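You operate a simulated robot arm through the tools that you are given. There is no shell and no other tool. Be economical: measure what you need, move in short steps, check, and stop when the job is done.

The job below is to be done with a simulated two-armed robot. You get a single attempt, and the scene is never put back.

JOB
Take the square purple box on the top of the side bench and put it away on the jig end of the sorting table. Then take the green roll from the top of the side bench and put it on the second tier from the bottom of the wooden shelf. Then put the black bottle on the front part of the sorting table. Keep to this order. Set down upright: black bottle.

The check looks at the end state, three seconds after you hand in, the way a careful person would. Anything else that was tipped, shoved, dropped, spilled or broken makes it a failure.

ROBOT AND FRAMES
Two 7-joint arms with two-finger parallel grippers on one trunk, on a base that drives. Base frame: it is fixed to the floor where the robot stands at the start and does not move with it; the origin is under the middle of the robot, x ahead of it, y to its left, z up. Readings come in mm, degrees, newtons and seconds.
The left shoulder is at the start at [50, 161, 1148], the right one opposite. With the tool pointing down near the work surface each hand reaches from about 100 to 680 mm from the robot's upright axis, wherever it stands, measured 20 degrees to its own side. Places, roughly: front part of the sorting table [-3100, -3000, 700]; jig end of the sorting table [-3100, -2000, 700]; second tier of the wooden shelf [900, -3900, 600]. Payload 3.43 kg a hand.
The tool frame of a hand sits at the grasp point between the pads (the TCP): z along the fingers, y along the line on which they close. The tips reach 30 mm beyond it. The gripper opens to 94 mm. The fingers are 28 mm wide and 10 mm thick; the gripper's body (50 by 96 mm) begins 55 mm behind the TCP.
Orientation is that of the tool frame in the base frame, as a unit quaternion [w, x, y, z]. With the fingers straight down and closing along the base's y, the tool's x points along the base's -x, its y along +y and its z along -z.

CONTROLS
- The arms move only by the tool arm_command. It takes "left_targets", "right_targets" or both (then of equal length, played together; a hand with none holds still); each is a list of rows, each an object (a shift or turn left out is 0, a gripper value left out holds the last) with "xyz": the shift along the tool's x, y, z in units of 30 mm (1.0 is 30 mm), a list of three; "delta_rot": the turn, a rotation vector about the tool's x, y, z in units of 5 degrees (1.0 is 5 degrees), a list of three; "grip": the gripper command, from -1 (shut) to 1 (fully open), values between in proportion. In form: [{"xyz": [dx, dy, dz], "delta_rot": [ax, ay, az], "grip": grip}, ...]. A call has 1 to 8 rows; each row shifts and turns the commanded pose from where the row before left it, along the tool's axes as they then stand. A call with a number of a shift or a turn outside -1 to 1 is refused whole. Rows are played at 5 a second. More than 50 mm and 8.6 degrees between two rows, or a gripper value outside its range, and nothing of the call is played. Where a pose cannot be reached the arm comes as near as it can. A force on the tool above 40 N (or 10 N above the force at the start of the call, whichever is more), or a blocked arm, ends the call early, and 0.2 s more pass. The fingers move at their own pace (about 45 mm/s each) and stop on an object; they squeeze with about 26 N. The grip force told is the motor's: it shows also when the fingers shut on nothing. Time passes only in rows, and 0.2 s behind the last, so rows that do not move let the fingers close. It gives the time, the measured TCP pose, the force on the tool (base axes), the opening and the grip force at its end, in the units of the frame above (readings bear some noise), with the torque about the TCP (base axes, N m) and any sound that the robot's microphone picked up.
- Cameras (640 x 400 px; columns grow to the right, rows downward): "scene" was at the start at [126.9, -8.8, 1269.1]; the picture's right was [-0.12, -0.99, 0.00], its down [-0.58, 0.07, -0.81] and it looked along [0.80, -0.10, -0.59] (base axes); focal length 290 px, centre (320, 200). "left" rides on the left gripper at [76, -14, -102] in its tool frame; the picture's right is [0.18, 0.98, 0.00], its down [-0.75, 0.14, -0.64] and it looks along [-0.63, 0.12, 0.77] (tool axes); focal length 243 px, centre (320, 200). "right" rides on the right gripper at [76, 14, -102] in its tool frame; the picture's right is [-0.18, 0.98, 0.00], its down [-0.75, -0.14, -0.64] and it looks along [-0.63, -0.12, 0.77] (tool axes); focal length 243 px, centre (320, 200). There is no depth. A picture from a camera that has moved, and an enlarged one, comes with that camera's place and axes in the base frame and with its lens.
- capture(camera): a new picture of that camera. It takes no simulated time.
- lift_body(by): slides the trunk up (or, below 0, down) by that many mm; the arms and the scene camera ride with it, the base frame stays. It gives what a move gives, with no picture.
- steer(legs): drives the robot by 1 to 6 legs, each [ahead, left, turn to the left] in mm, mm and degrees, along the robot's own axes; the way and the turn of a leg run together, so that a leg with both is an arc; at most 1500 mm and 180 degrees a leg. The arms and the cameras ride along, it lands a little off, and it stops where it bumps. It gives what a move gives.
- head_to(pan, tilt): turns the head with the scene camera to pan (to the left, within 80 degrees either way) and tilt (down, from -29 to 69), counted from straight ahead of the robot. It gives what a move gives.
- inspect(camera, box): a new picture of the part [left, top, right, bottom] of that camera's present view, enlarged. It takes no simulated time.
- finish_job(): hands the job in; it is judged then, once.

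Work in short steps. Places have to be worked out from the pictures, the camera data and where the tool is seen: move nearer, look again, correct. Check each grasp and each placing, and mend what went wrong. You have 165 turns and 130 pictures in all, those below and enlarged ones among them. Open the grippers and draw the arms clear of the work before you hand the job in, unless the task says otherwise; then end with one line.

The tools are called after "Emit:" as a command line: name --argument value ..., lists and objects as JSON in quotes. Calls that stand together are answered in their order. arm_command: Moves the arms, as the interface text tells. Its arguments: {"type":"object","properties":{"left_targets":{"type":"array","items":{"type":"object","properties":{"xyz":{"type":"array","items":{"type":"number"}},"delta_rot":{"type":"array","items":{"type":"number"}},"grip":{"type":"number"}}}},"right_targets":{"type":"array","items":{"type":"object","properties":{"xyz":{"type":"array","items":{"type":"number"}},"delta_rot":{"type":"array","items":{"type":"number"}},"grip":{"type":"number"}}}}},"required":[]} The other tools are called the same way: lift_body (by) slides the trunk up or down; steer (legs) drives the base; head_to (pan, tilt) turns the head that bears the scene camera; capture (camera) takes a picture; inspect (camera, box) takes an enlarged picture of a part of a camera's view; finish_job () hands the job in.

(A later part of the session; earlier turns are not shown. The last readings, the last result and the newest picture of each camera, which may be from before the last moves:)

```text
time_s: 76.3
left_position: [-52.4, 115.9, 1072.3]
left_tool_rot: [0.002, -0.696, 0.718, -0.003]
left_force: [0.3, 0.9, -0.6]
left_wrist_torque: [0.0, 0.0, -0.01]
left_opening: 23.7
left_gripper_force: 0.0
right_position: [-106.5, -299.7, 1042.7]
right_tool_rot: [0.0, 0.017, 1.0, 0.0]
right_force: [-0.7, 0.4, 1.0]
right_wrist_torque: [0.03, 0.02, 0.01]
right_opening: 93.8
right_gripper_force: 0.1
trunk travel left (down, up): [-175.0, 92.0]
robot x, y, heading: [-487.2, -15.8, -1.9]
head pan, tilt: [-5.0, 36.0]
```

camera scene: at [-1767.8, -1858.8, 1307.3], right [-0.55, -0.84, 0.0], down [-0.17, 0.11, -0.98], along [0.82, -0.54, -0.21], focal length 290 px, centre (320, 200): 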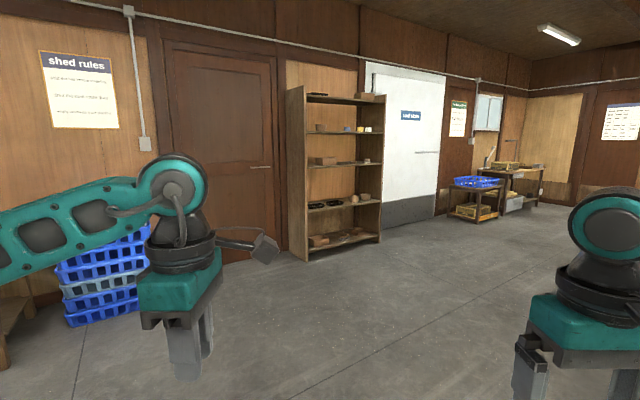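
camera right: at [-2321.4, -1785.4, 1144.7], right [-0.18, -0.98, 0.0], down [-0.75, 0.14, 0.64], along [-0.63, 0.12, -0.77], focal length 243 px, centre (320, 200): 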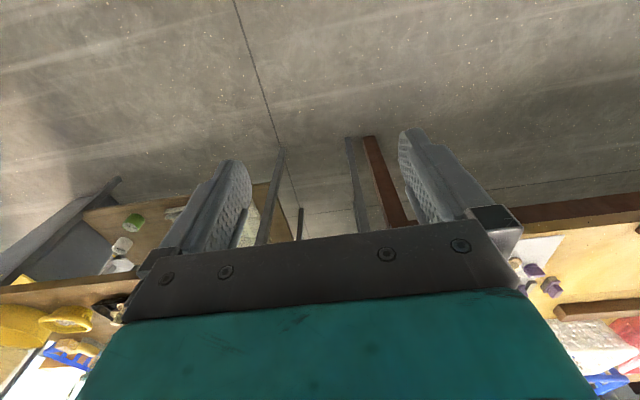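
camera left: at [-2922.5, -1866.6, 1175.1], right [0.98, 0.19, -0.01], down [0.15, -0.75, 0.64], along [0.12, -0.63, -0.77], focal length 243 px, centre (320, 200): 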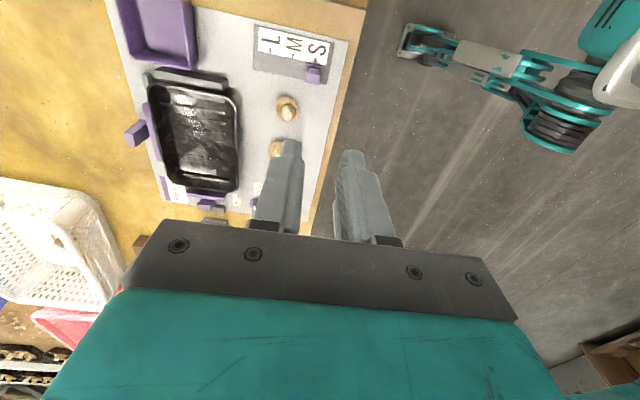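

I'll pitch the right tool 35° forward in free space, then drive up to the bench.

Emit:
arm_command --right_targets '[{"delta_rot": [0, -1, 0], "grip": 1}, {"delta_rot": [0, -1, 0]}, {"delta_rot": [0, -1, 0]}, {"delta_rot": [0, -1, 0]}, {"delta_rot": [0, -1, 0]}, {"delta_rot": [0, -1, 0]}, {"delta_rot": [0, -1, 0]}, {"xyz": [0, 0, 0]}]'

Emit:
steer --legs '[[0, 0, 1.9], [480, 15, 0]]'

Emit:
capture --camera "scene"

Emit:
capture --camera "right"

```text
time_s: 78.1
left_position: [-52.4, 115.4, 1071.4]
left_tool_rot: [0.002, -0.695, 0.719, -0.004]
left_force: [0.0, 0.9, 0.2]
left_wrist_torque: [-0.01, 0.03, -0.01]
left_opening: 23.3
left_gripper_force: 0.0
right_position: [-106.6, -300.8, 1043.0]
right_tool_rot: [0.302, 0.016, 0.953, -0.004]
right_force: [0.1, -0.1, 0.3]
right_wrist_torque: [0.0, -0.02, 0.02]
right_opening: 94.1
right_gripper_force: 0.1
trunk travel left (down, up): [-175.0, 92.0]
robot x, y, heading: [-483.9, -15.9, -2.0]
head pan, tilt: [-5.0, 36.0]
```

```text
time_s: 81.3
left_position: [421.7, 149.2, 1072.9]
left_tool_rot: [-0.003, 0.709, -0.705, 0.003]
left_force: [-0.2, 0.0, -0.4]
left_wrist_torque: [-0.01, 0.01, -0.02]
left_opening: 23.3
left_gripper_force: 0.0
right_position: [384.5, -269.2, 1042.7]
right_tool_rot: [0.301, -0.004, 0.954, 0.001]
right_force: [0.3, -0.1, -0.1]
right_wrist_torque: [0.06, -0.01, 0.0]
right_opening: 94.2
right_gripper_force: 0.1
trunk travel left (down, up): [-175.0, 92.0]
robot x, y, heading: [-3.4, -2.0, 0.2]
head pan, tilt: [-5.0, 36.0]
```

```text
99 pictures are left
camera scene: at [122.9, -7.0, 1268.9], right [-0.08, -1.0, 0.0], down [-0.59, 0.05, -0.81], along [0.81, -0.07, -0.59], focal length 290 px, centre (320, 200)
```

scene: 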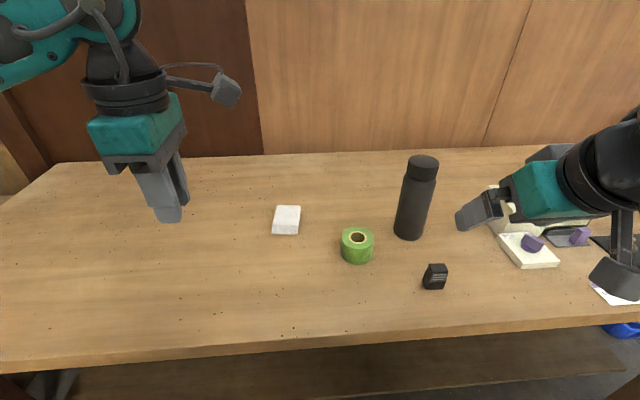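

```text
98 pictures are left
camera right: at [263.6, -254.8, 1082.3], right [0.14, 0.98, 0.11], down [0.25, -0.14, 0.96], along [0.96, -0.11, -0.27], focal length 243 px, centre (320, 200)
```

right: 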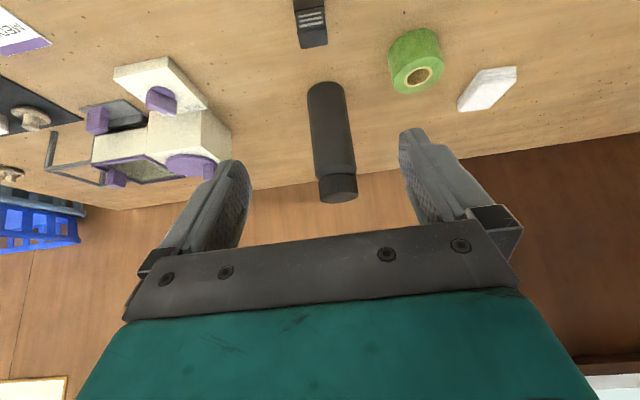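

The roll is centred at about (581,-129) with its top at z≈824. I'll move the right hand to a pre-grasp point 100 mm back along the tool axis.

Emit:
arm_command --right_targets '[{"xyz": [-0.148, 0.667, 0.947]}, {"xyz": [-0.148, 0.667, 0.947]}, {"xyz": [-0.148, 0.667, 0.947]}, {"xyz": [-0.148, 0.667, 0.947]}, {"xyz": [-0.148, 0.667, 0.947]}, {"xyz": [-0.148, 0.667, 0.947]}, {"xyz": [-0.148, 0.667, 0.947]}, {"xyz": [0, 0, 0]}]'

Emit:
capture --camera "right"

Emit:
capture --camera "scene"

```text
time_s: 83.2
left_position: [421.9, 148.5, 1072.5]
left_tool_rot: [-0.002, 0.709, -0.705, 0.004]
left_force: [0.0, 0.3, -1.0]
left_wrist_torque: [-0.01, -0.01, 0.04]
left_opening: 23.7
left_gripper_force: 0.0
right_position: [509.2, -158.6, 920.5]
right_tool_rot: [0.301, -0.004, 0.954, 0.002]
right_force: [-0.3, 0.3, -0.3]
right_wrist_torque: [0.03, 0.0, -0.03]
right_opening: 94.1
right_gripper_force: 0.1
right hand out of reach, approached as far as the arm can: row 6, 7
trunk travel left (down, up): [-175.0, 92.0]
robot x, y, heading: [-4.5, -1.1, 0.6]
head pan, tilt: [-5.0, 36.0]
```

```text
97 pictures are left
camera right: at [388.9, -143.6, 960.9], right [0.14, 0.98, 0.11], down [0.25, -0.14, 0.96], along [0.96, -0.11, -0.27], focal length 243 px, centre (320, 200)
```

right: 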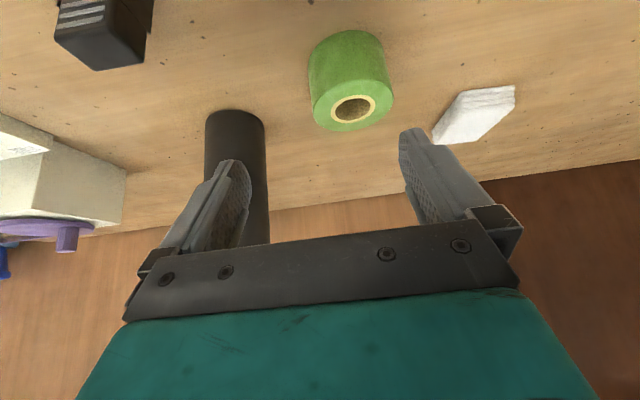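

```text
96 pictures are left
camera scene: at [122.5, -6.9, 1269.0], right [-0.08, -1.0, 0.0], down [-0.59, 0.05, -0.81], along [0.81, -0.07, -0.59], focal length 290 px, centre (320, 200)
```

scene: 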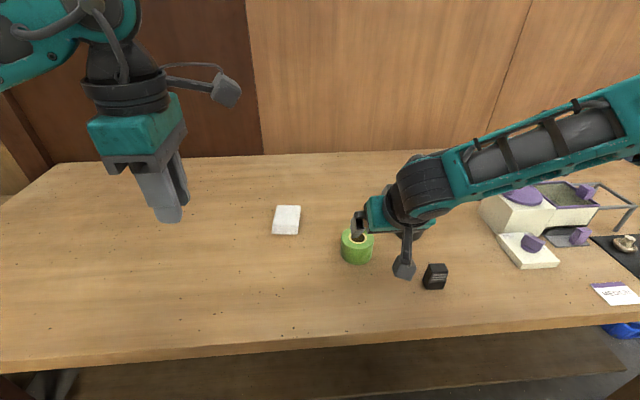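

The arm can't reach that far inward with the pitch on. I'll drive the robot 140 mm to its left, so the roll lies more to the right hand's own side.

Emit:
steer --legs '[[0, 140, 0]]'

Emit:
arm_command --right_targets '[{"xyz": [0, -0.75, 0]}, {"xyz": [0, -0.75, 0]}, {"xyz": [0, -0.75, 0]}, {"xyz": [0, -0.75, 0]}, {"xyz": [0, 0, 0]}]'

```text
time_s: 84.5
left_position: [421.6, 290.1, 1072.5]
left_tool_rot: [-0.002, 0.71, -0.704, 0.004]
left_force: [0.1, 0.4, 0.4]
left_wrist_torque: [0.03, -0.03, -0.01]
left_opening: 23.7
left_gripper_force: 0.1
right_position: [508.0, -15.9, 921.2]
right_tool_rot: [0.3, -0.004, 0.954, 0.002]
right_force: [0.4, 0.4, -0.4]
right_wrist_torque: [0.0, 0.02, -0.05]
right_opening: 93.9
right_gripper_force: 0.1
trunk travel left (down, up): [-175.0, 92.0]
robot x, y, heading: [-1.9, 139.8, 0.1]
head pan, tilt: [-5.0, 36.0]
```

```text
time_s: 85.7
left_position: [421.2, 288.4, 1072.2]
left_tool_rot: [-0.003, 0.71, -0.705, 0.003]
left_force: [0.8, 0.3, 0.6]
left_wrist_torque: [-0.02, -0.01, 0.01]
left_opening: 23.5
left_gripper_force: 0.0
right_position: [509.5, -106.2, 922.1]
right_tool_rot: [0.301, -0.003, 0.954, 0.001]
right_force: [0.5, 0.2, 0.4]
right_wrist_torque: [0.02, 0.03, 0.03]
right_opening: 93.9
right_gripper_force: 0.1
trunk travel left (down, up): [-175.0, 92.0]
robot x, y, heading: [-3.1, 145.8, 0.7]
head pan, tilt: [-5.0, 36.0]
```

Moving to the pre-grasp point and checking reach.

Emit:
arm_command --right_targets '[{"xyz": [0.03, -0.38, 0.47]}, {"xyz": [0.03, -0.38, 0.47]}, {"xyz": [0, 0, 0]}]'

Emit:
capture --camera "right"

Emit:
capture --camera "scene"

```text
time_s: 86.5
left_position: [421.5, 289.8, 1071.7]
left_tool_rot: [-0.003, 0.71, -0.704, 0.004]
left_force: [0.4, -0.7, 0.1]
left_wrist_torque: [-0.02, 0.0, 0.01]
left_opening: 23.5
left_gripper_force: 0.1
right_position: [524.4, -129.4, 895.7]
right_tool_rot: [0.3, -0.004, 0.954, 0.002]
right_force: [0.1, 0.6, -0.2]
right_wrist_torque: [-0.01, -0.03, -0.01]
right_opening: 94.0
right_gripper_force: 0.0
trunk travel left (down, up): [-175.0, 92.0]
robot x, y, heading: [-3.3, 141.2, 0.4]
head pan, tilt: [-5.0, 36.0]
```

```text
95 pictures are left
camera right: at [403.4, -115.3, 935.9], right [0.14, 0.98, 0.11], down [0.25, -0.14, 0.96], along [0.96, -0.11, -0.27], focal length 243 px, centre (320, 200)
```

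right: 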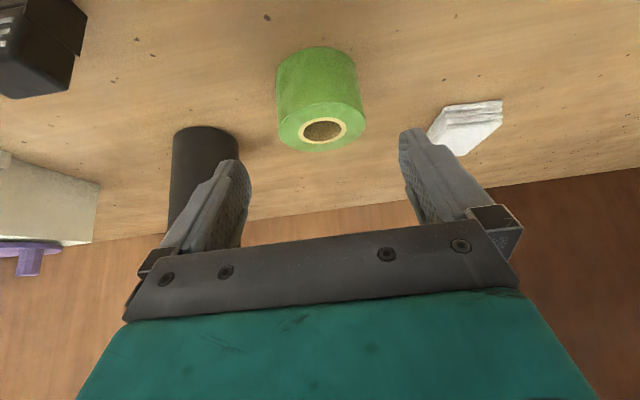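

```text
94 pictures are left
camera scene: at [121.7, 134.3, 1269.0], right [-0.08, -1.0, 0.0], down [-0.59, 0.05, -0.81], along [0.81, -0.07, -0.59], focal length 290 px, centre (320, 200)
```

scene: 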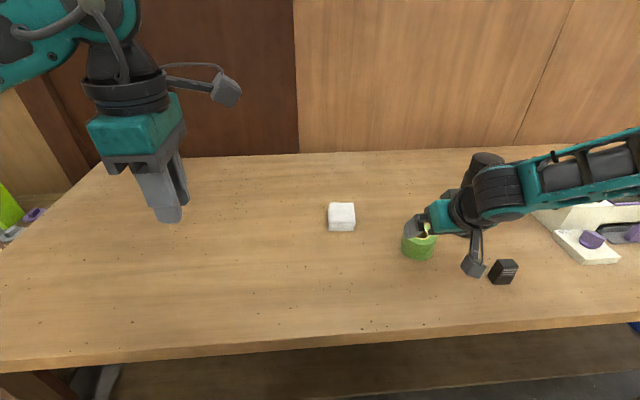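

The wrist camera puts the roll at (586,-127), which agrees with the scene camera. I'll advance 99 mm along the tool axis and then close.

Emit:
arm_command --right_targets '[{"xyz": [0, 0.02, 0.83]}, {"xyz": [0, 0.02, 0.83]}, {"xyz": [-0.07, 0, 0.83]}, {"xyz": [0, 0, 0.8]}, {"xyz": [0, 0, 0]}]'

Emit:
capture --camera "right"

```text
time_s: 87.7
left_position: [420.1, 289.4, 1072.4]
left_tool_rot: [-0.002, 0.71, -0.705, 0.004]
left_force: [0.6, 0.6, -0.7]
left_wrist_torque: [0.0, -0.03, -0.01]
left_opening: 23.9
left_gripper_force: 0.0
right_position: [557.9, -140.2, 851.9]
right_tool_rot: [0.301, -0.002, 0.954, 0.001]
right_force: [0.2, 0.2, 0.2]
right_wrist_torque: [0.03, -0.03, 0.01]
right_opening: 94.0
right_gripper_force: 0.0
right hand out of reach, approached as far as the arm can: row 3, 4
trunk travel left (down, up): [-175.0, 92.0]
robot x, y, heading: [-6.4, 141.5, 0.2]
head pan, tilt: [-5.0, 36.0]
```

```text
93 pictures are left
camera right: at [437.0, -125.9, 891.2], right [0.14, 0.98, 0.11], down [0.25, -0.14, 0.96], along [0.96, -0.11, -0.27], focal length 243 px, centre (320, 200)
```

right: 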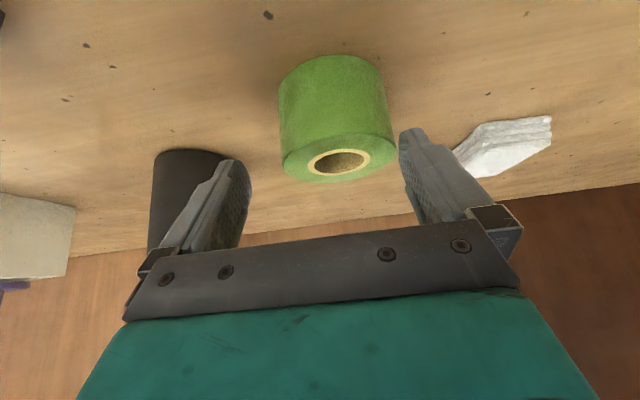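

The arm is blocked by joint limits rather than distance. I'll retreat a bit, drive back 130 mm so the arm works more extended, and try again.

Emit:
arm_command --right_targets '[{"xyz": [0, 0, -1]}, {"xyz": [0, 0, -1]}, {"xyz": [0, 0, 0]}]'

Emit:
steer --legs '[[-130, 0, 0]]'

Emit:
arm_command --right_targets '[{"xyz": [-0.6, 0.08, 0.42]}, {"xyz": [-0.6, 0.08, 0.42]}, {"xyz": [-0.6, 0.08, 0.42]}, {"xyz": [-0.6, 0.08, 0.42]}, {"xyz": [-0.6, 0.08, 0.42]}, {"xyz": [-0.6, 0, 0.42]}, {"xyz": [0, 0, 0]}]'

```text
time_s: 88.5
left_position: [421.5, 288.3, 1071.6]
left_tool_rot: [-0.003, 0.71, -0.704, 0.004]
left_force: [0.0, 0.3, 0.0]
left_wrist_torque: [0.0, 0.01, 0.0]
left_opening: 23.6
left_gripper_force: 0.1
right_position: [523.3, -141.4, 901.2]
right_tool_rot: [0.301, -0.004, 0.954, 0.003]
right_force: [0.2, 0.2, 0.5]
right_wrist_torque: [0.02, -0.01, 0.01]
right_opening: 93.9
right_gripper_force: 0.0
trunk travel left (down, up): [-175.0, 92.0]
robot x, y, heading: [-7.4, 139.2, 0.3]
head pan, tilt: [-5.0, 36.0]
```

```text
time_s: 89.8
left_position: [291.8, 286.6, 1072.4]
left_tool_rot: [-0.003, 0.709, -0.705, 0.005]
left_force: [0.4, -0.2, 0.8]
left_wrist_torque: [0.03, -0.02, 0.02]
left_opening: 23.4
left_gripper_force: 0.1
right_position: [393.6, -143.2, 901.8]
right_tool_rot: [0.301, -0.002, 0.954, 0.001]
right_force: [0.0, 0.1, -0.2]
right_wrist_torque: [0.03, -0.01, 0.0]
right_opening: 94.1
right_gripper_force: 0.1
trunk travel left (down, up): [-175.0, 92.0]
robot x, y, heading: [-135.4, 137.7, 0.3]
head pan, tilt: [-5.0, 36.0]
```

```text
time_s: 91.4
left_position: [291.8, 287.5, 1072.4]
left_tool_rot: [-0.002, 0.709, -0.705, 0.004]
left_force: [0.6, -0.8, 0.4]
left_wrist_torque: [-0.03, 0.01, -0.01]
left_opening: 23.7
left_gripper_force: 0.0
right_position: [498.2, -142.2, 921.6]
right_tool_rot: [0.3, -0.002, 0.954, 0.002]
right_force: [-0.6, 0.3, 0.1]
right_wrist_torque: [0.01, -0.01, 0.01]
right_opening: 93.9
right_gripper_force: 0.1
right hand out of reach, approached as far as the arm can: row 5, 6
trunk travel left (down, up): [-175.0, 92.0]
robot x, y, heading: [-134.9, 138.2, 0.3]
head pan, tilt: [-5.0, 36.0]
```

The limit gets tighter as the hand goes lower relative to the shoulder. I'll pull the hand up, lower the trunk 130 mm, and drive forward again so the roll is at a relatively higher and nearer place.

Emit:
arm_command --right_targets '[{"xyz": [0.5, 0, -1]}, {"xyz": [0.5, 0, -1]}, {"xyz": [0.2, 0, -1]}, {"xyz": [0, 0, -1]}, {"xyz": [0, 0, -1]}, {"xyz": [0, 0, -1]}]'

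Emit:
lift_body --by -130

Emit:
steer --legs '[[110, 20, 0]]'

```text
time_s: 92.8
left_position: [291.8, 287.5, 1072.7]
left_tool_rot: [-0.003, 0.709, -0.705, 0.004]
left_force: [1.2, 0.0, 0.7]
left_wrist_torque: [-0.01, -0.02, 0.01]
left_opening: 23.7
left_gripper_force: 0.0
right_position: [364.1, -144.7, 1048.8]
right_tool_rot: [0.301, -0.003, 0.954, 0.002]
right_force: [-1.0, -0.2, -0.3]
right_wrist_torque: [0.0, 0.0, -0.02]
right_opening: 93.7
right_gripper_force: 0.1
trunk travel left (down, up): [-175.0, 92.0]
robot x, y, heading: [-135.3, 136.8, 0.3]
head pan, tilt: [-5.0, 36.0]
```

```text
time_s: 94.3
left_position: [291.7, 287.7, 942.6]
left_tool_rot: [-0.003, 0.71, -0.704, 0.004]
left_force: [-0.5, -0.1, 0.5]
left_wrist_torque: [-0.02, -0.04, 0.02]
left_opening: 23.5
left_gripper_force: 0.1
right_position: [365.4, -143.8, 919.9]
right_tool_rot: [0.3, -0.002, 0.954, 0.001]
right_force: [0.8, 0.1, -0.5]
right_wrist_torque: [0.03, -0.01, -0.01]
right_opening: 93.9
right_gripper_force: 0.1
trunk travel left (down, up): [-45.0, 222.0]
robot x, y, heading: [-134.8, 140.2, 0.3]
head pan, tilt: [-5.0, 36.0]
```

```text
time_s: 95.5
left_position: [399.6, 309.1, 941.4]
left_tool_rot: [-0.003, 0.709, -0.705, 0.004]
left_force: [-0.4, 0.4, 0.0]
left_wrist_torque: [0.0, 0.02, 0.02]
left_opening: 23.4
left_gripper_force: 0.1
right_position: [473.7, -123.5, 918.8]
right_tool_rot: [0.301, -0.004, 0.954, 0.002]
right_force: [0.2, 0.4, 0.7]
right_wrist_torque: [0.02, 0.0, 0.0]
right_opening: 94.0
right_gripper_force: 0.1
trunk travel left (down, up): [-45.0, 222.0]
robot x, y, heading: [-27.1, 156.5, 0.2]
head pan, tilt: [-5.0, 36.0]
```

Advancing to the pre-grasp point and then partway in.

Emit:
arm_command --right_targets '[{"xyz": [-0.5, -0.09, 0.77]}, {"xyz": [-0.47, -0.09, 0.77]}, {"xyz": [0, 0, 0.8]}, {"xyz": [0, 0, 0.8]}, {"xyz": [0, 0, 0]}]'

Emit:
capture --camera "right"

```text
time_s: 96.7
left_position: [398.7, 309.8, 941.5]
left_tool_rot: [-0.003, 0.709, -0.705, 0.003]
left_force: [1.3, 0.6, -0.3]
left_wrist_torque: [-0.03, -0.02, -0.01]
left_opening: 23.6
left_gripper_force: 0.2
right_position: [551.0, -128.5, 857.5]
right_tool_rot: [0.3, -0.004, 0.954, 0.002]
right_force: [-0.1, -0.3, -0.6]
right_wrist_torque: [0.0, 0.02, 0.01]
right_opening: 93.7
right_gripper_force: 0.0
trunk travel left (down, up): [-45.0, 222.0]
robot x, y, heading: [-29.2, 156.1, 0.2]
head pan, tilt: [-5.0, 36.0]
```

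```text
92 pictures are left
camera right: at [429.9, -113.3, 897.2], right [0.14, 0.98, 0.11], down [0.25, -0.14, 0.96], along [0.96, -0.11, -0.27], focal length 243 px, centre (320, 200)
```

right: 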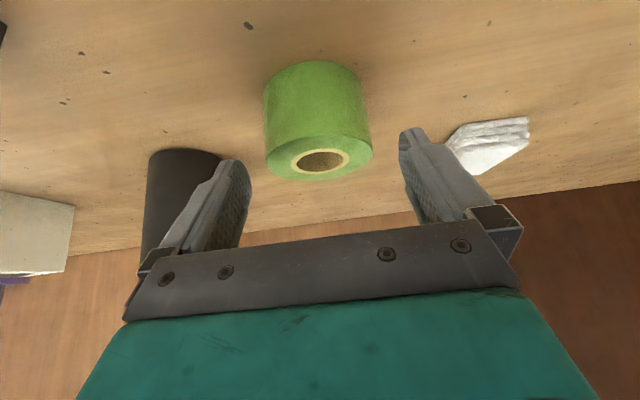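

The roll is centred between the fingers. I'll make the final advance of about 53 mm.

Emit:
arm_command --right_targets '[{"xyz": [-0.07, 0, 0.6]}, {"xyz": [-0.07, 0, 0.6]}, {"xyz": [0, 0, 0.58]}, {"xyz": [0, 0, 0]}]'

Emit:
capture --camera "right"

Emit:
inspect --camera "scene" --box '[320, 120, 560, 300]'

```text
time_s: 97.7
left_position: [399.6, 308.4, 942.3]
left_tool_rot: [-0.002, 0.709, -0.705, 0.004]
left_force: [-0.3, -0.8, 0.7]
left_wrist_torque: [-0.01, -0.03, 0.01]
left_opening: 23.6
left_gripper_force: 0.0
right_position: [585.3, -127.2, 816.6]
right_tool_rot: [0.301, -0.003, 0.954, 0.002]
right_force: [0.0, 0.4, -0.2]
right_wrist_torque: [0.0, 0.02, -0.04]
right_opening: 94.1
right_gripper_force: 0.1
trunk travel left (down, up): [-45.0, 222.0]
robot x, y, heading: [-27.4, 157.4, 0.5]
head pan, tilt: [-5.0, 36.0]
```

```text
91 pictures are left
camera right: at [464.0, -113.2, 855.9], right [0.14, 0.98, 0.11], down [0.25, -0.14, 0.96], along [0.96, -0.11, -0.27], focal length 243 px, centre (320, 200)
```

right: 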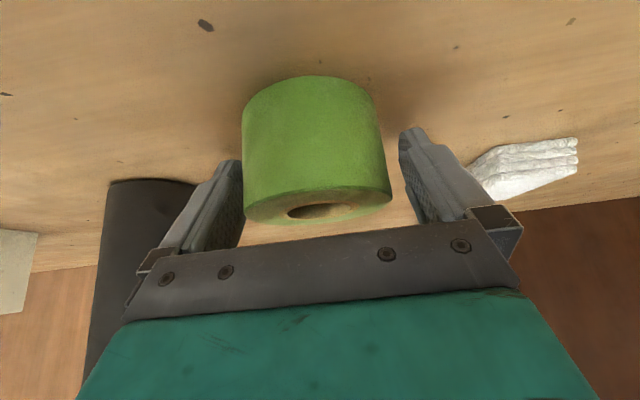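

```text
2.22 times, centred on (440, 210) of scene
camera zoom: at [100.1, 153.9, 1138.9], right [-0.08, -1.0, 0.0], down [-0.59, 0.05, -0.81], along [0.81, -0.07, -0.59], focal length 644 px, centre (53, 178)
```

zoom: 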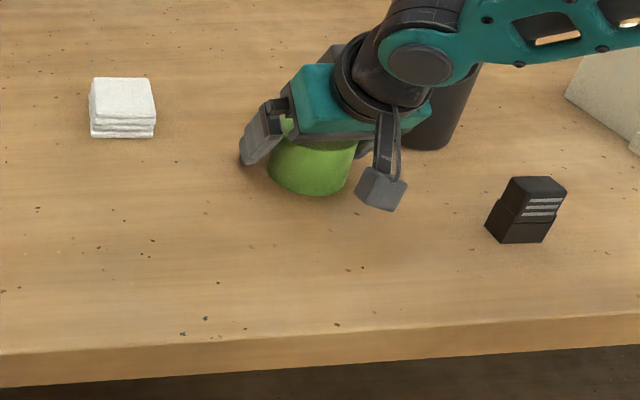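

The fingers straddle the roll just short of its diameter. I'll nudge 5 mm forward and close.

Emit:
arm_command --right_targets '[{"xyz": [-0.14, -0.03, 0.1]}, {"grip": -1}, {"grip": -1}, {"grip": -1}, {"grip": -1}, {"grip": -1}]'

Emit:
arm_command --right_targets '[{"xyz": [0.287, 0, -0.41]}, {"xyz": [0.574, 0, -0.82]}, {"xyz": [0.574, 0, -0.82]}, {"xyz": [0.574, 0, -0.82]}, {"xyz": [0.574, 0, -0.82]}]'

Emit:
capture --camera "right"

Emit:
capture --camera "scene"

```text
time_s: 99.1
left_position: [398.4, 309.0, 942.2]
left_tool_rot: [-0.003, 0.709, -0.705, 0.004]
left_force: [0.3, 0.2, -0.4]
left_wrist_torque: [-0.02, 0.02, -0.03]
left_opening: 23.5
left_gripper_force: 0.0
right_position: [589.5, -128.8, 817.4]
right_tool_rot: [0.3, -0.004, 0.954, 0.003]
right_force: [0.0, -0.3, 0.4]
right_wrist_torque: [-0.09, 0.0, 0.01]
right_opening: 75.5
right_gripper_force: 26.0
trunk travel left (down, up): [-45.0, 222.0]
robot x, y, heading: [-25.8, 156.5, 0.1]
head pan, tilt: [-5.0, 36.0]
```

```text
time_s: 100.3
left_position: [398.9, 308.8, 941.8]
left_tool_rot: [-0.003, 0.71, -0.705, 0.004]
left_force: [0.9, 0.0, 0.1]
left_wrist_torque: [0.02, 0.0, 0.01]
left_opening: 23.0
left_gripper_force: 0.2
right_position: [461.8, -130.0, 862.1]
right_tool_rot: [0.301, -0.004, 0.954, 0.002]
right_force: [0.0, 0.7, -0.6]
right_wrist_torque: [-0.01, -0.01, 0.02]
right_opening: 75.8
right_gripper_force: 25.7
trunk travel left (down, up): [-45.0, 222.0]
robot x, y, heading: [-28.2, 157.5, 0.1]
head pan, tilt: [-5.0, 36.0]
```

```text
89 pictures are left
camera right: at [341.5, -115.9, 902.4], right [0.14, 0.98, 0.11], down [0.25, -0.14, 0.96], along [0.96, -0.11, -0.27], focal length 243 px, centre (320, 200)
```

right: 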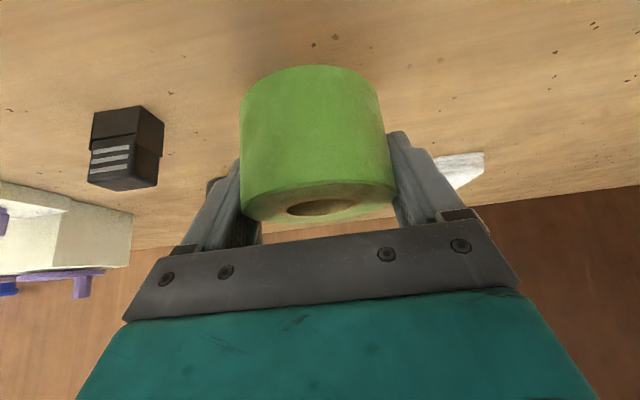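

```text
88 pictures are left
camera scene: at [100.0, 153.8, 1139.0], right [-0.08, -1.0, 0.0], down [-0.59, 0.05, -0.81], along [0.81, -0.07, -0.59], focal length 290 px, centre (320, 200)
```

scene: 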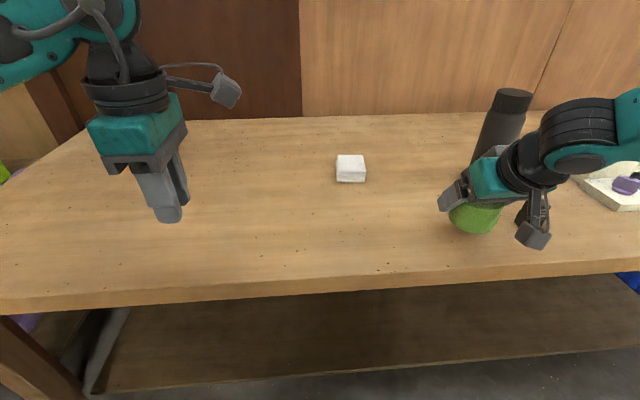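

The roll is held at 75.5 mm. It swept back and up cleanly, though I had one sign of the lift wrong. I'll raise it straight up, back away, and drive to the shelf front.

Emit:
arm_command --right_targets '[{"xyz": [-0.574, 0, -0.82]}, {"xyz": [-0.574, 0, -0.82]}, {"xyz": [-0.574, 0, -0.82]}, {"xyz": [-0.574, 0, -0.82]}]'

Emit:
steer --legs '[[-480, 0, 0], [0, -1250, 0], [0, -1250, 0], [0, -1250, 0]]'

Emit:
head_to --pan 0 --tilt 15

Emit:
capture --camera "scene"

```text
time_s: 101.3
left_position: [398.8, 308.4, 942.0]
left_tool_rot: [-0.002, 0.71, -0.705, 0.005]
left_force: [0.0, 0.4, 0.1]
left_wrist_torque: [0.01, 0.0, 0.02]
left_opening: 23.5
left_gripper_force: 0.0
right_position: [464.5, -131.9, 983.3]
right_tool_rot: [0.301, -0.003, 0.954, 0.002]
right_force: [0.0, -0.2, -1.9]
right_wrist_torque: [0.04, 0.01, 0.02]
right_opening: 75.9
right_gripper_force: 26.2
trunk travel left (down, up): [-45.0, 222.0]
robot x, y, heading: [-24.6, 158.3, 0.3]
head pan, tilt: [-5.0, 36.0]
```

```text
time_s: 121.9
left_position: [-68.2, -3455.6, 942.1]
left_tool_rot: [0.002, -0.704, 0.71, -0.004]
left_force: [0.5, 0.4, -0.2]
left_wrist_torque: [-0.03, -0.01, -0.04]
left_opening: 23.6
left_gripper_force: 0.0
right_position: [-10.1, -3895.9, 982.2]
right_tool_rot: [0.3, 0.004, 0.954, -0.001]
right_force: [0.4, -0.3, -1.1]
right_wrist_torque: [0.01, 0.0, 0.0]
right_opening: 75.7
right_gripper_force: 25.9
trunk travel left (down, up): [-45.0, 222.0]
robot x, y, heading: [-495.9, -3601.4, -0.9]
head pan, tilt: [-5.0, 36.0]
```

```text
time_s: 122.8
left_position: [-68.3, -3454.8, 943.0]
left_tool_rot: [0.003, -0.704, 0.71, -0.004]
left_force: [-0.2, -0.5, -0.3]
left_wrist_torque: [0.01, -0.02, -0.01]
left_opening: 23.5
left_gripper_force: 0.0
right_position: [-11.4, -3896.4, 983.1]
right_tool_rot: [0.301, 0.004, 0.954, -0.001]
right_force: [-0.3, 0.1, -1.9]
right_wrist_torque: [0.03, 0.02, 0.02]
right_opening: 75.9
right_gripper_force: 26.1
trunk travel left (down, up): [-45.0, 222.0]
robot x, y, heading: [-494.6, -3595.3, -0.5]
head pan, tilt: [0.0, 15.0]
```

```text
87 pictures are left
camera scene: at [-363.8, -3597.1, 1172.4], right [-0.01, -1.0, 0.0], down [-0.26, 0.0, -0.97], along [0.97, -0.01, -0.26], focal length 290 px, centre (320, 200)
```

scene: 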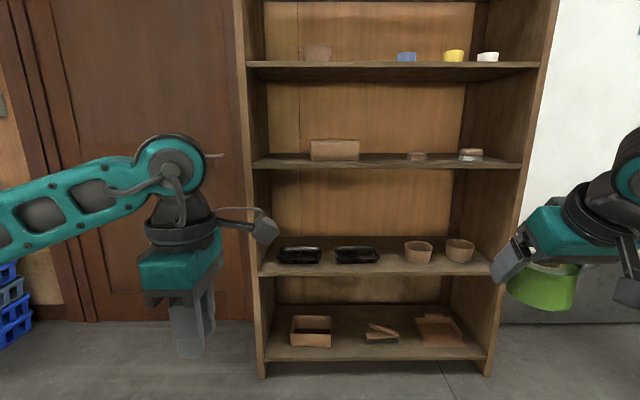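

The shelf is in clear view. Its second tier has two black trays and two pots, with a gap between them. I'll zoom in.

Emit:
inspect --camera "scene" --box '[240, 200, 510, 290]'

```text
2.37 times, centred on (375, 245) of scene
camera zoom: at [-363.8, -3597.1, 1172.4], right [-0.01, -1.0, 0.0], down [-0.26, 0.0, -0.97], along [0.97, -0.01, -0.26], focal length 687 px, centre (190, 93)
```

zoom: 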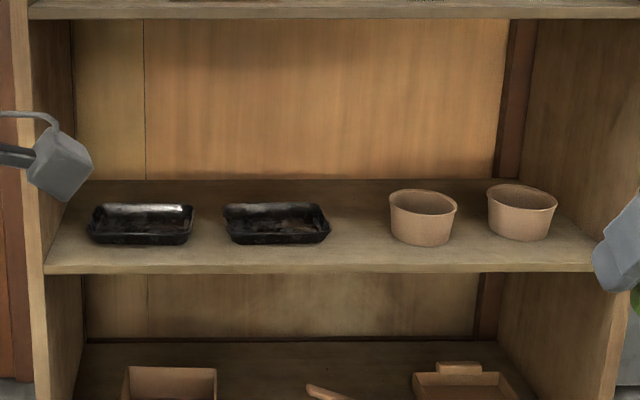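

The second tier is at about z≈560 with a 115 mm gap between tray and pot, near y≈-3930, and its front edge is at x≈750. I'll tuck the left arm back, lower the trunk the rest of the way, and drive nearer to measure properly.

Emit:
arm_command --left_targets '[{"xyz": [0, 1, 0]}, {"xyz": [0, 1, 0]}, {"xyz": [0, 1, 0]}, {"xyz": [0, 1, 0]}, {"xyz": [0, 1, 0]}, {"xyz": [0, 1, 0]}, {"xyz": [0, 1, 0]}]'

Emit:
lift_body --by -45

Emit:
steer --legs '[[600, -50, 0.5]]'

Emit:
head_to --pan -15 --tilt 32

Emit:
capture --camera "scene"

Emit:
capture --camera "right"

```text
time_s: 124.4
left_position: [-273.0, -3456.3, 942.8]
left_tool_rot: [0.002, -0.704, 0.71, -0.002]
left_force: [0.4, 0.3, -0.2]
left_wrist_torque: [0.0, -0.02, 0.0]
left_opening: 23.5
left_gripper_force: 0.0
left hand out of reach, approached as far as the arm can: row 7
right_position: [-10.4, -3896.1, 983.4]
right_tool_rot: [0.3, 0.005, 0.954, -0.001]
right_force: [0.4, 0.7, -1.5]
right_wrist_torque: [0.03, 0.0, -0.04]
right_opening: 75.7
right_gripper_force: 25.9
trunk travel left (down, up): [-45.0, 222.0]
robot x, y, heading: [-497.9, -3596.1, -0.5]
head pan, tilt: [0.0, 15.0]
```

```text
time_s: 125.2
left_position: [-272.8, -3456.4, 899.5]
left_tool_rot: [0.002, -0.704, 0.71, -0.002]
left_force: [-0.2, 0.3, -0.5]
left_wrist_torque: [0.0, 0.01, 0.02]
left_opening: 23.3
left_gripper_force: 0.1
right_position: [-10.9, -3896.0, 937.8]
right_tool_rot: [0.3, 0.004, 0.954, 0.0]
right_force: [-0.3, 0.1, -0.9]
right_wrist_torque: [-0.03, -0.01, -0.05]
right_opening: 75.6
right_gripper_force: 26.2
trunk travel left (down, up): [0.0, 267.0]
robot x, y, heading: [-498.3, -3596.0, -0.7]
head pan, tilt: [0.0, 15.0]
```

```text
time_s: 128.7
left_position: [327.1, -3500.6, 899.3]
left_tool_rot: [-0.003, 0.712, -0.702, 0.002]
left_force: [-0.4, 0.8, -1.1]
left_wrist_torque: [-0.02, -0.02, -0.03]
left_opening: 23.5
left_gripper_force: 0.0
right_position: [597.0, -3933.3, 939.3]
right_tool_rot: [0.3, -0.007, 0.954, 0.003]
right_force: [-0.3, -0.9, -0.8]
right_wrist_torque: [0.04, 0.0, -0.03]
right_opening: 75.6
right_gripper_force: 26.4
trunk travel left (down, up): [0.0, 267.0]
robot x, y, heading: [104.3, -3643.1, 0.8]
head pan, tilt: [0.0, 15.0]
```

```text
time_s: 129.5
left_position: [326.0, -3500.5, 899.6]
left_tool_rot: [-0.003, 0.712, -0.702, 0.003]
left_force: [0.8, 0.0, 0.3]
left_wrist_torque: [0.01, 0.02, 0.02]
left_opening: 23.4
left_gripper_force: 0.1
right_position: [595.7, -3934.0, 938.6]
right_tool_rot: [0.301, -0.007, 0.954, 0.003]
right_force: [0.0, 0.4, -1.4]
right_wrist_torque: [0.01, 0.02, 0.02]
right_opening: 75.4
right_gripper_force: 26.2
trunk travel left (down, up): [0.0, 267.0]
robot x, y, heading: [104.3, -3647.3, 0.7]
head pan, tilt: [-15.0, 32.0]
```

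```text
85 pictures are left
camera scene: at [230.6, -3666.0, 1100.2], right [-0.25, -0.97, 0.0], down [-0.51, 0.13, -0.85], along [0.82, -0.21, -0.53], focal length 290 px, centre (320, 200)
```

scene: 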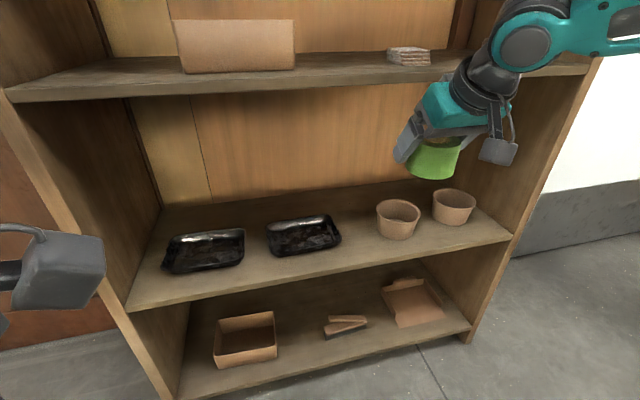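

```text
84 pictures are left
camera right: at [475.7, -3920.2, 977.7], right [0.14, 0.98, 0.11], down [0.25, -0.14, 0.96], along [0.96, -0.1, -0.27], focal length 243 px, centre (320, 200)
```

right: 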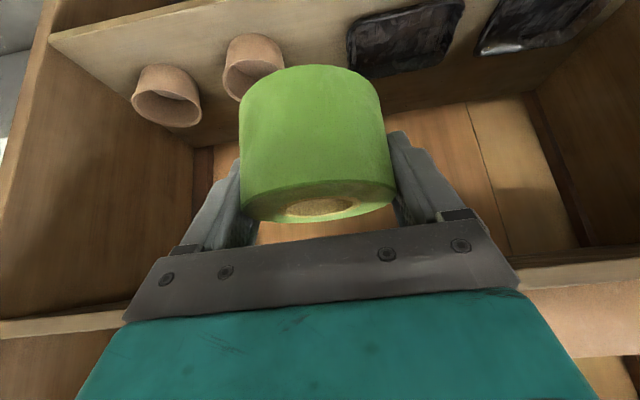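

I'll zoom in on the second tier to measure the edge and the gap.

Emit:
inspect --camera "scene" --box '[240, 170, 520, 330]'

```text
2.29 times, centred on (380, 250) of scene
camera zoom: at [230.6, -3666.0, 1100.2], right [-0.25, -0.97, 0.0], down [-0.51, 0.13, -0.85], along [0.82, -0.21, -0.53], focal length 662 px, centre (183, 86)
```

zoom: 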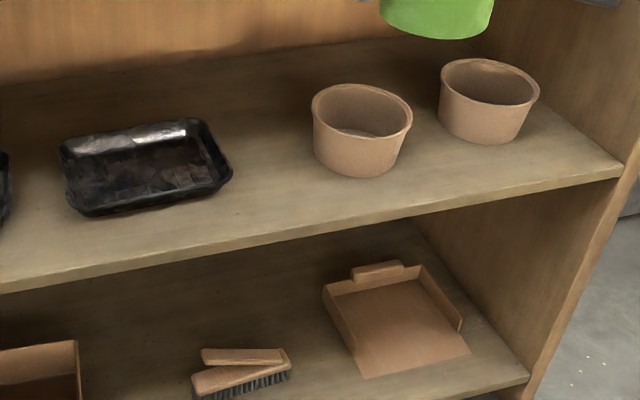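

With the tier at z≈545 and its edge at x≈753, the clear spot between tray and pot is centred on about (798,-3947). I'll retract and lower the hand in front of the shelf before driving in.

Emit:
arm_command --right_targets '[{"xyz": [0.8, -0.05, 0.706]}, {"xyz": [0.8, -0.05, 0.706]}, {"xyz": [0.8, -0.05, 0.706]}, {"xyz": [0.8, -0.05, 0.706]}, {"xyz": [0.8, -0.05, 0.706]}, {"xyz": [0.8, -0.05, 0.706]}, {"xyz": [0.8, -0.05, 0.706]}, {"xyz": [0.8, -0.05, 0.706]}]'

Emit:
capture --camera "scene"

```text
time_s: 131.3
left_position: [325.2, -3499.4, 897.3]
left_tool_rot: [-0.002, 0.712, -0.702, 0.003]
left_force: [-0.6, 0.3, 0.7]
left_wrist_torque: [-0.02, 0.03, -0.01]
left_opening: 23.2
left_gripper_force: 0.1
right_position: [537.6, -3946.5, 689.6]
right_tool_rot: [0.301, -0.008, 0.954, 0.003]
right_force: [0.3, 0.2, -0.5]
right_wrist_torque: [0.02, -0.03, -0.01]
right_opening: 75.8
right_gripper_force: 25.6
trunk travel left (down, up): [0.0, 267.0]
robot x, y, heading: [106.3, -3648.3, 0.9]
head pan, tilt: [-15.0, 32.0]
```

```text
82 pictures are left
camera scene: at [230.6, -3666.1, 1100.1], right [-0.25, -0.97, 0.0], down [-0.51, 0.13, -0.85], along [0.82, -0.21, -0.53], focal length 290 px, centre (320, 200)
```

scene: 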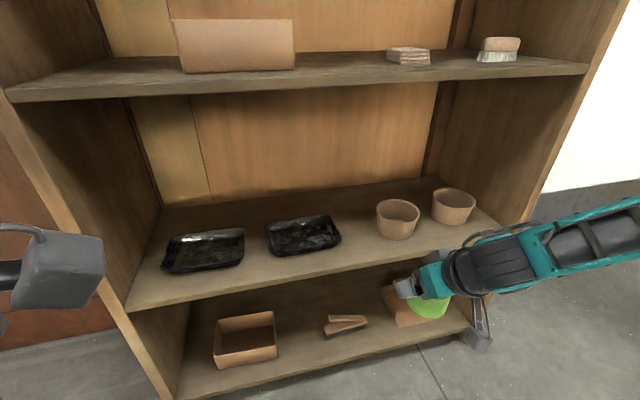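

The hand is low enough and clear. I'll drive ahead 200 mm and check alignment.

Emit:
steer --legs '[[200, 0, -0.8]]'

Emit:
capture --camera "scene"

Emit:
capture --camera "right"

```text
time_s: 132.8
left_position: [521.5, -3502.8, 899.7]
left_tool_rot: [-0.003, 0.708, -0.706, 0.003]
left_force: [0.3, 0.5, -0.2]
left_wrist_torque: [-0.03, -0.03, -0.03]
left_opening: 23.4
left_gripper_force: 0.1
right_position: [727.2, -3952.6, 689.5]
right_tool_rot: [0.301, -0.001, 0.954, 0.001]
right_force: [0.5, 0.6, -1.1]
right_wrist_torque: [0.02, 0.0, -0.01]
right_opening: 75.6
right_gripper_force: 25.3
trunk travel left (down, up): [0.0, 267.0]
robot x, y, heading: [297.1, -3643.3, 0.0]
head pan, tilt: [-15.0, 32.0]
```

```text
81 pictures are left
camera scene: at [423.9, -3666.5, 1100.1], right [-0.26, -0.97, 0.0], down [-0.51, 0.14, -0.85], along [0.82, -0.22, -0.53], focal length 290 px, centre (320, 200)
```

scene: 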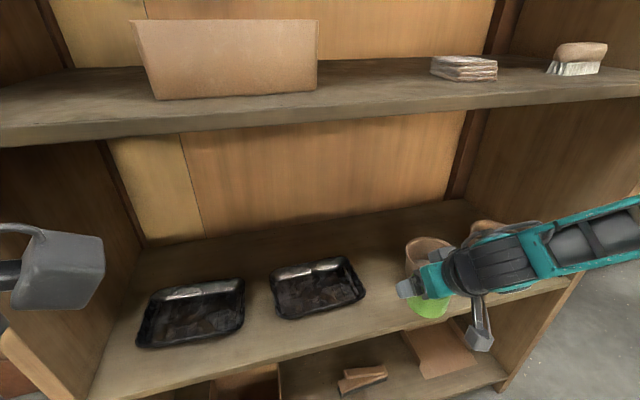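

```text
80 pictures are left
camera right: at [606.9, -3936.5, 729.9], right [0.15, 0.98, 0.11], down [0.25, -0.14, 0.96], along [0.96, -0.12, -0.27], focal length 243 px, centre (320, 200)
```

right: 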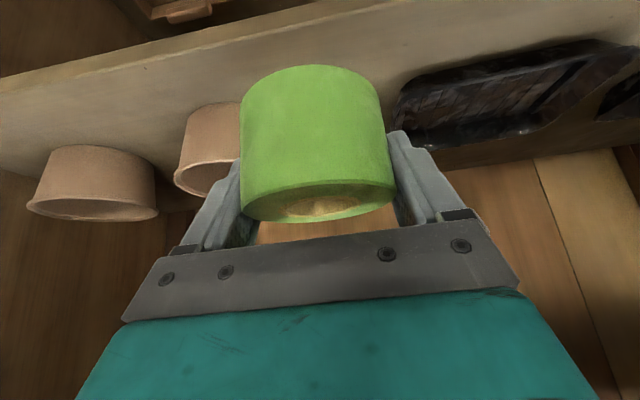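

The hand is aligned, with the gap centre at y≈-3943. I'll drive 68 mm more and lower to about z≈620 with a small y correction.

Emit:
steer --legs '[[70, 0, 0]]'

Emit:
arm_command --right_targets '[{"xyz": [0.383, 0.1, 0.546]}, {"xyz": [0.383, 0.1, 0.546]}, {"xyz": [0.383, 0.1, 0.546]}, {"xyz": [0, 0, 0]}]'

Emit:
capture --camera "right"

Emit:
inspect --camera "scene" --box '[280, 200, 540, 380]'

```text
time_s: 133.8
left_position: [590.7, -3502.5, 898.6]
left_tool_rot: [0.002, -0.707, 0.708, -0.002]
left_force: [0.0, 0.2, 0.2]
left_wrist_torque: [-0.01, -0.01, 0.0]
left_opening: 23.7
left_gripper_force: 0.1
right_position: [796.4, -3952.5, 689.8]
right_tool_rot: [0.301, 0.0, 0.954, 0.001]
right_force: [0.2, -1.3, -1.3]
right_wrist_torque: [-0.01, -0.03, 0.02]
right_opening: 75.9
right_gripper_force: 25.5
trunk travel left (down, up): [0.0, 267.0]
robot x, y, heading: [367.0, -3645.2, 0.0]
head pan, tilt: [-15.0, 32.0]
```

```text
time_s: 134.8
left_position: [591.8, -3501.9, 898.4]
left_tool_rot: [-0.002, 0.707, -0.707, 0.002]
left_force: [-1.0, 0.2, -0.1]
left_wrist_torque: [0.0, 0.01, 0.0]
left_opening: 23.5
left_gripper_force: 0.1
right_position: [796.6, -3943.2, 629.6]
right_tool_rot: [0.301, -0.001, 0.954, 0.001]
right_force: [0.3, -0.1, -1.2]
right_wrist_torque: [0.02, -0.03, -0.01]
right_opening: 75.8
right_gripper_force: 25.9
trunk travel left (down, up): [0.0, 267.0]
robot x, y, heading: [368.0, -3645.4, 0.3]
head pan, tilt: [-15.0, 32.0]
```

```text
79 pictures are left
camera right: at [676.1, -3927.8, 670.0], right [0.15, 0.98, 0.11], down [0.25, -0.14, 0.96], along [0.96, -0.12, -0.27], focal length 243 px, centre (320, 200)
```

right: 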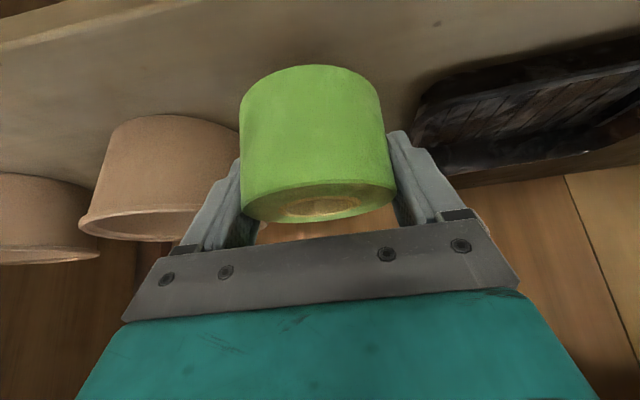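

```text
2.22 times, centred on (410, 290) of scene
camera zoom: at [493.1, -3666.7, 1100.1], right [-0.26, -0.97, 0.0], down [-0.51, 0.14, -0.85], along [0.82, -0.22, -0.53], focal length 644 px, centre (120, 0)
```

zoom: 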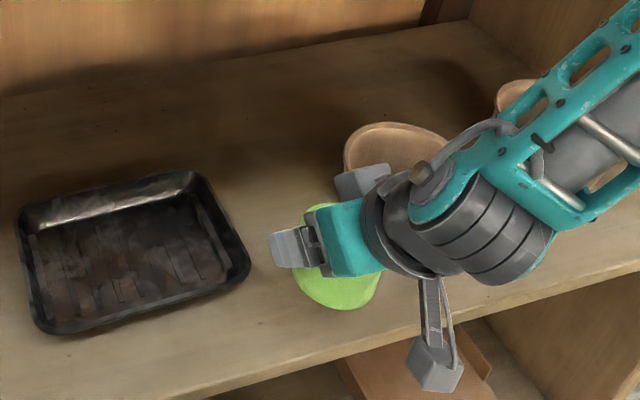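

The roll needs to be about 12 mm deeper and a touch to the right. I'll make that shift and lower another 30 mm.

Emit:
arm_command --right_targets '[{"xyz": [-0.33, -0.23, 0.23]}, {"xyz": [0.287, 0, 0.41]}, {"xyz": [0.287, 0, 0.41]}, {"xyz": [0, 0, 0]}]'

Emit:
capture --camera "right"

Emit:
inspect --camera "scene" --box '[320, 220, 520, 380]'

```text
time_s: 135.8
left_position: [590.9, -3502.8, 900.0]
left_tool_rot: [-0.003, 0.707, -0.707, 0.003]
left_force: [-0.2, 0.7, 0.1]
left_wrist_torque: [0.04, -0.02, -0.01]
left_opening: 23.4
left_gripper_force: 0.2
right_position: [806.9, -3952.4, 620.0]
right_tool_rot: [0.301, -0.001, 0.954, 0.001]
right_force: [-0.3, 0.0, -1.0]
right_wrist_torque: [0.03, -0.01, -0.02]
right_opening: 75.8
right_gripper_force: 25.8
right hand out of reach, approached as far as the arm can: row 2, 3
trunk travel left (down, up): [0.0, 267.0]
robot x, y, heading: [365.6, -3645.1, -0.2]
head pan, tilt: [-15.0, 32.0]
```

```text
77 pictures are left
camera right: at [686.1, -3938.0, 660.1], right [0.15, 0.98, 0.11], down [0.25, -0.14, 0.96], along [0.96, -0.12, -0.27], focal length 243 px, centre (320, 200)
```

right: 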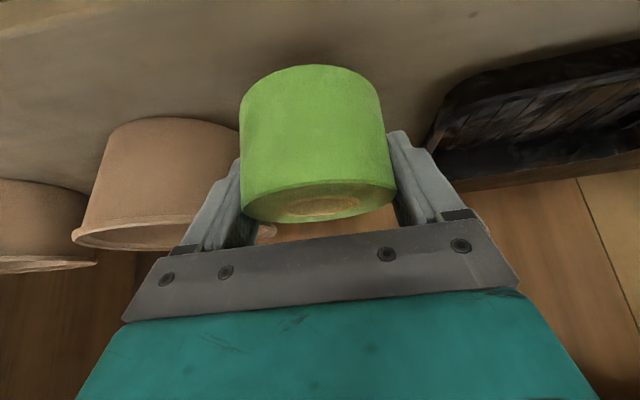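

```text
2.50 times, centred on (420, 300) of scene
camera zoom: at [493.0, -3666.7, 1100.1], right [-0.26, -0.97, 0.0], down [-0.51, 0.14, -0.85], along [0.82, -0.22, -0.53], focal length 724 px, centre (70, -50)
```

zoom: 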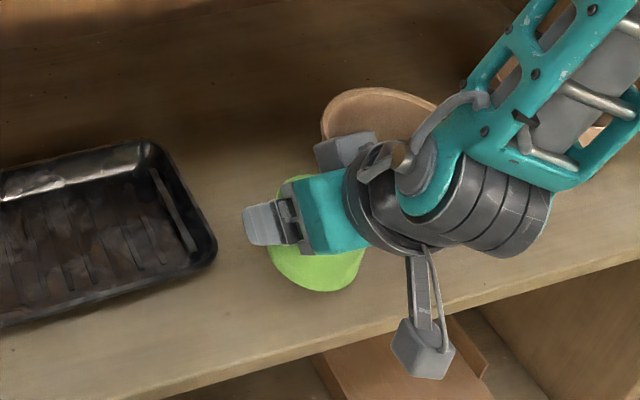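

The arm hits its limit at z=620. I'll retract 45 mm and bring the base 45 mm closer and 40 mm left, to gain downward reach.

Emit:
arm_command --right_targets '[{"xyz": [0.5, 0, -0.6]}, {"xyz": [0.5, 0, -0.6]}, {"xyz": [0, 0, 0]}]'

Emit:
steer --legs '[[45, 40, 0]]'

```text
time_s: 136.6
left_position: [590.5, -3501.0, 898.5]
left_tool_rot: [0.002, -0.707, 0.707, -0.002]
left_force: [-1.0, -0.1, 0.2]
left_wrist_torque: [0.01, 0.02, 0.02]
left_opening: 23.7
left_gripper_force: 0.1
right_position: [762.5, -3952.6, 634.3]
right_tool_rot: [0.3, 0.001, 0.954, 0.001]
right_force: [0.3, 0.4, -0.9]
right_wrist_torque: [-0.02, -0.04, 0.03]
right_opening: 75.5
right_gripper_force: 25.8
trunk travel left (down, up): [0.0, 267.0]
robot x, y, heading: [365.2, -3644.4, -0.1]
head pan, tilt: [-15.0, 32.0]
```

```text
time_s: 137.6
left_position: [634.8, -3462.7, 898.2]
left_tool_rot: [0.002, -0.707, 0.707, -0.002]
left_force: [-0.7, 0.2, 0.3]
left_wrist_torque: [-0.01, 0.0, -0.03]
left_opening: 23.0
left_gripper_force: 0.0
right_position: [808.1, -3913.9, 634.3]
right_tool_rot: [0.301, 0.001, 0.954, 0.001]
right_force: [-0.7, -0.3, -1.4]
right_wrist_torque: [0.02, -0.01, -0.02]
right_opening: 75.6
right_gripper_force: 25.8
trunk travel left (down, up): [0.0, 267.0]
robot x, y, heading: [410.9, -3608.6, -0.2]
head pan, tilt: [-15.0, 32.0]
```

No bump. I'll shift back to y≈-3950 and lower to z≈600.

Emit:
arm_command --right_targets '[{"xyz": [0, -0.6, 0]}, {"xyz": [0, -0.6, 0]}, {"xyz": [0.33, 0, 0.47]}, {"xyz": [0.33, 0, 0.47]}, {"xyz": [0, 0, 0]}]'

Emit:
inspect --camera "scene" --box '[320, 220, 520, 380]'

```text
time_s: 138.8
left_position: [634.7, -3463.9, 899.0]
left_tool_rot: [-0.003, 0.707, -0.707, 0.003]
left_force: [0.1, 0.5, 0.0]
left_wrist_torque: [-0.01, 0.02, -0.03]
left_opening: 23.6
left_gripper_force: 0.1
right_position: [807.8, -3952.7, 608.0]
right_tool_rot: [0.301, -0.001, 0.954, 0.001]
right_force: [0.5, -0.7, -1.2]
right_wrist_torque: [0.0, 0.02, 0.0]
right_opening: 75.5
right_gripper_force: 26.4
right hand out of reach, approached as far as the arm can: row 4
trunk travel left (down, up): [0.0, 267.0]
robot x, y, heading: [410.9, -3611.3, -0.1]
head pan, tilt: [-15.0, 32.0]
```

```text
2.50 times, centred on (420, 300) of scene
camera zoom: at [537.8, -3627.3, 1100.1], right [-0.26, -0.97, 0.0], down [-0.51, 0.14, -0.85], along [0.82, -0.22, -0.53], focal length 724 px, centre (70, -50)
```

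zoom: 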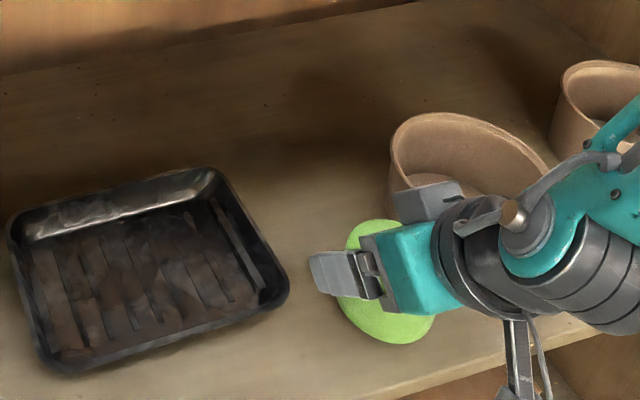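

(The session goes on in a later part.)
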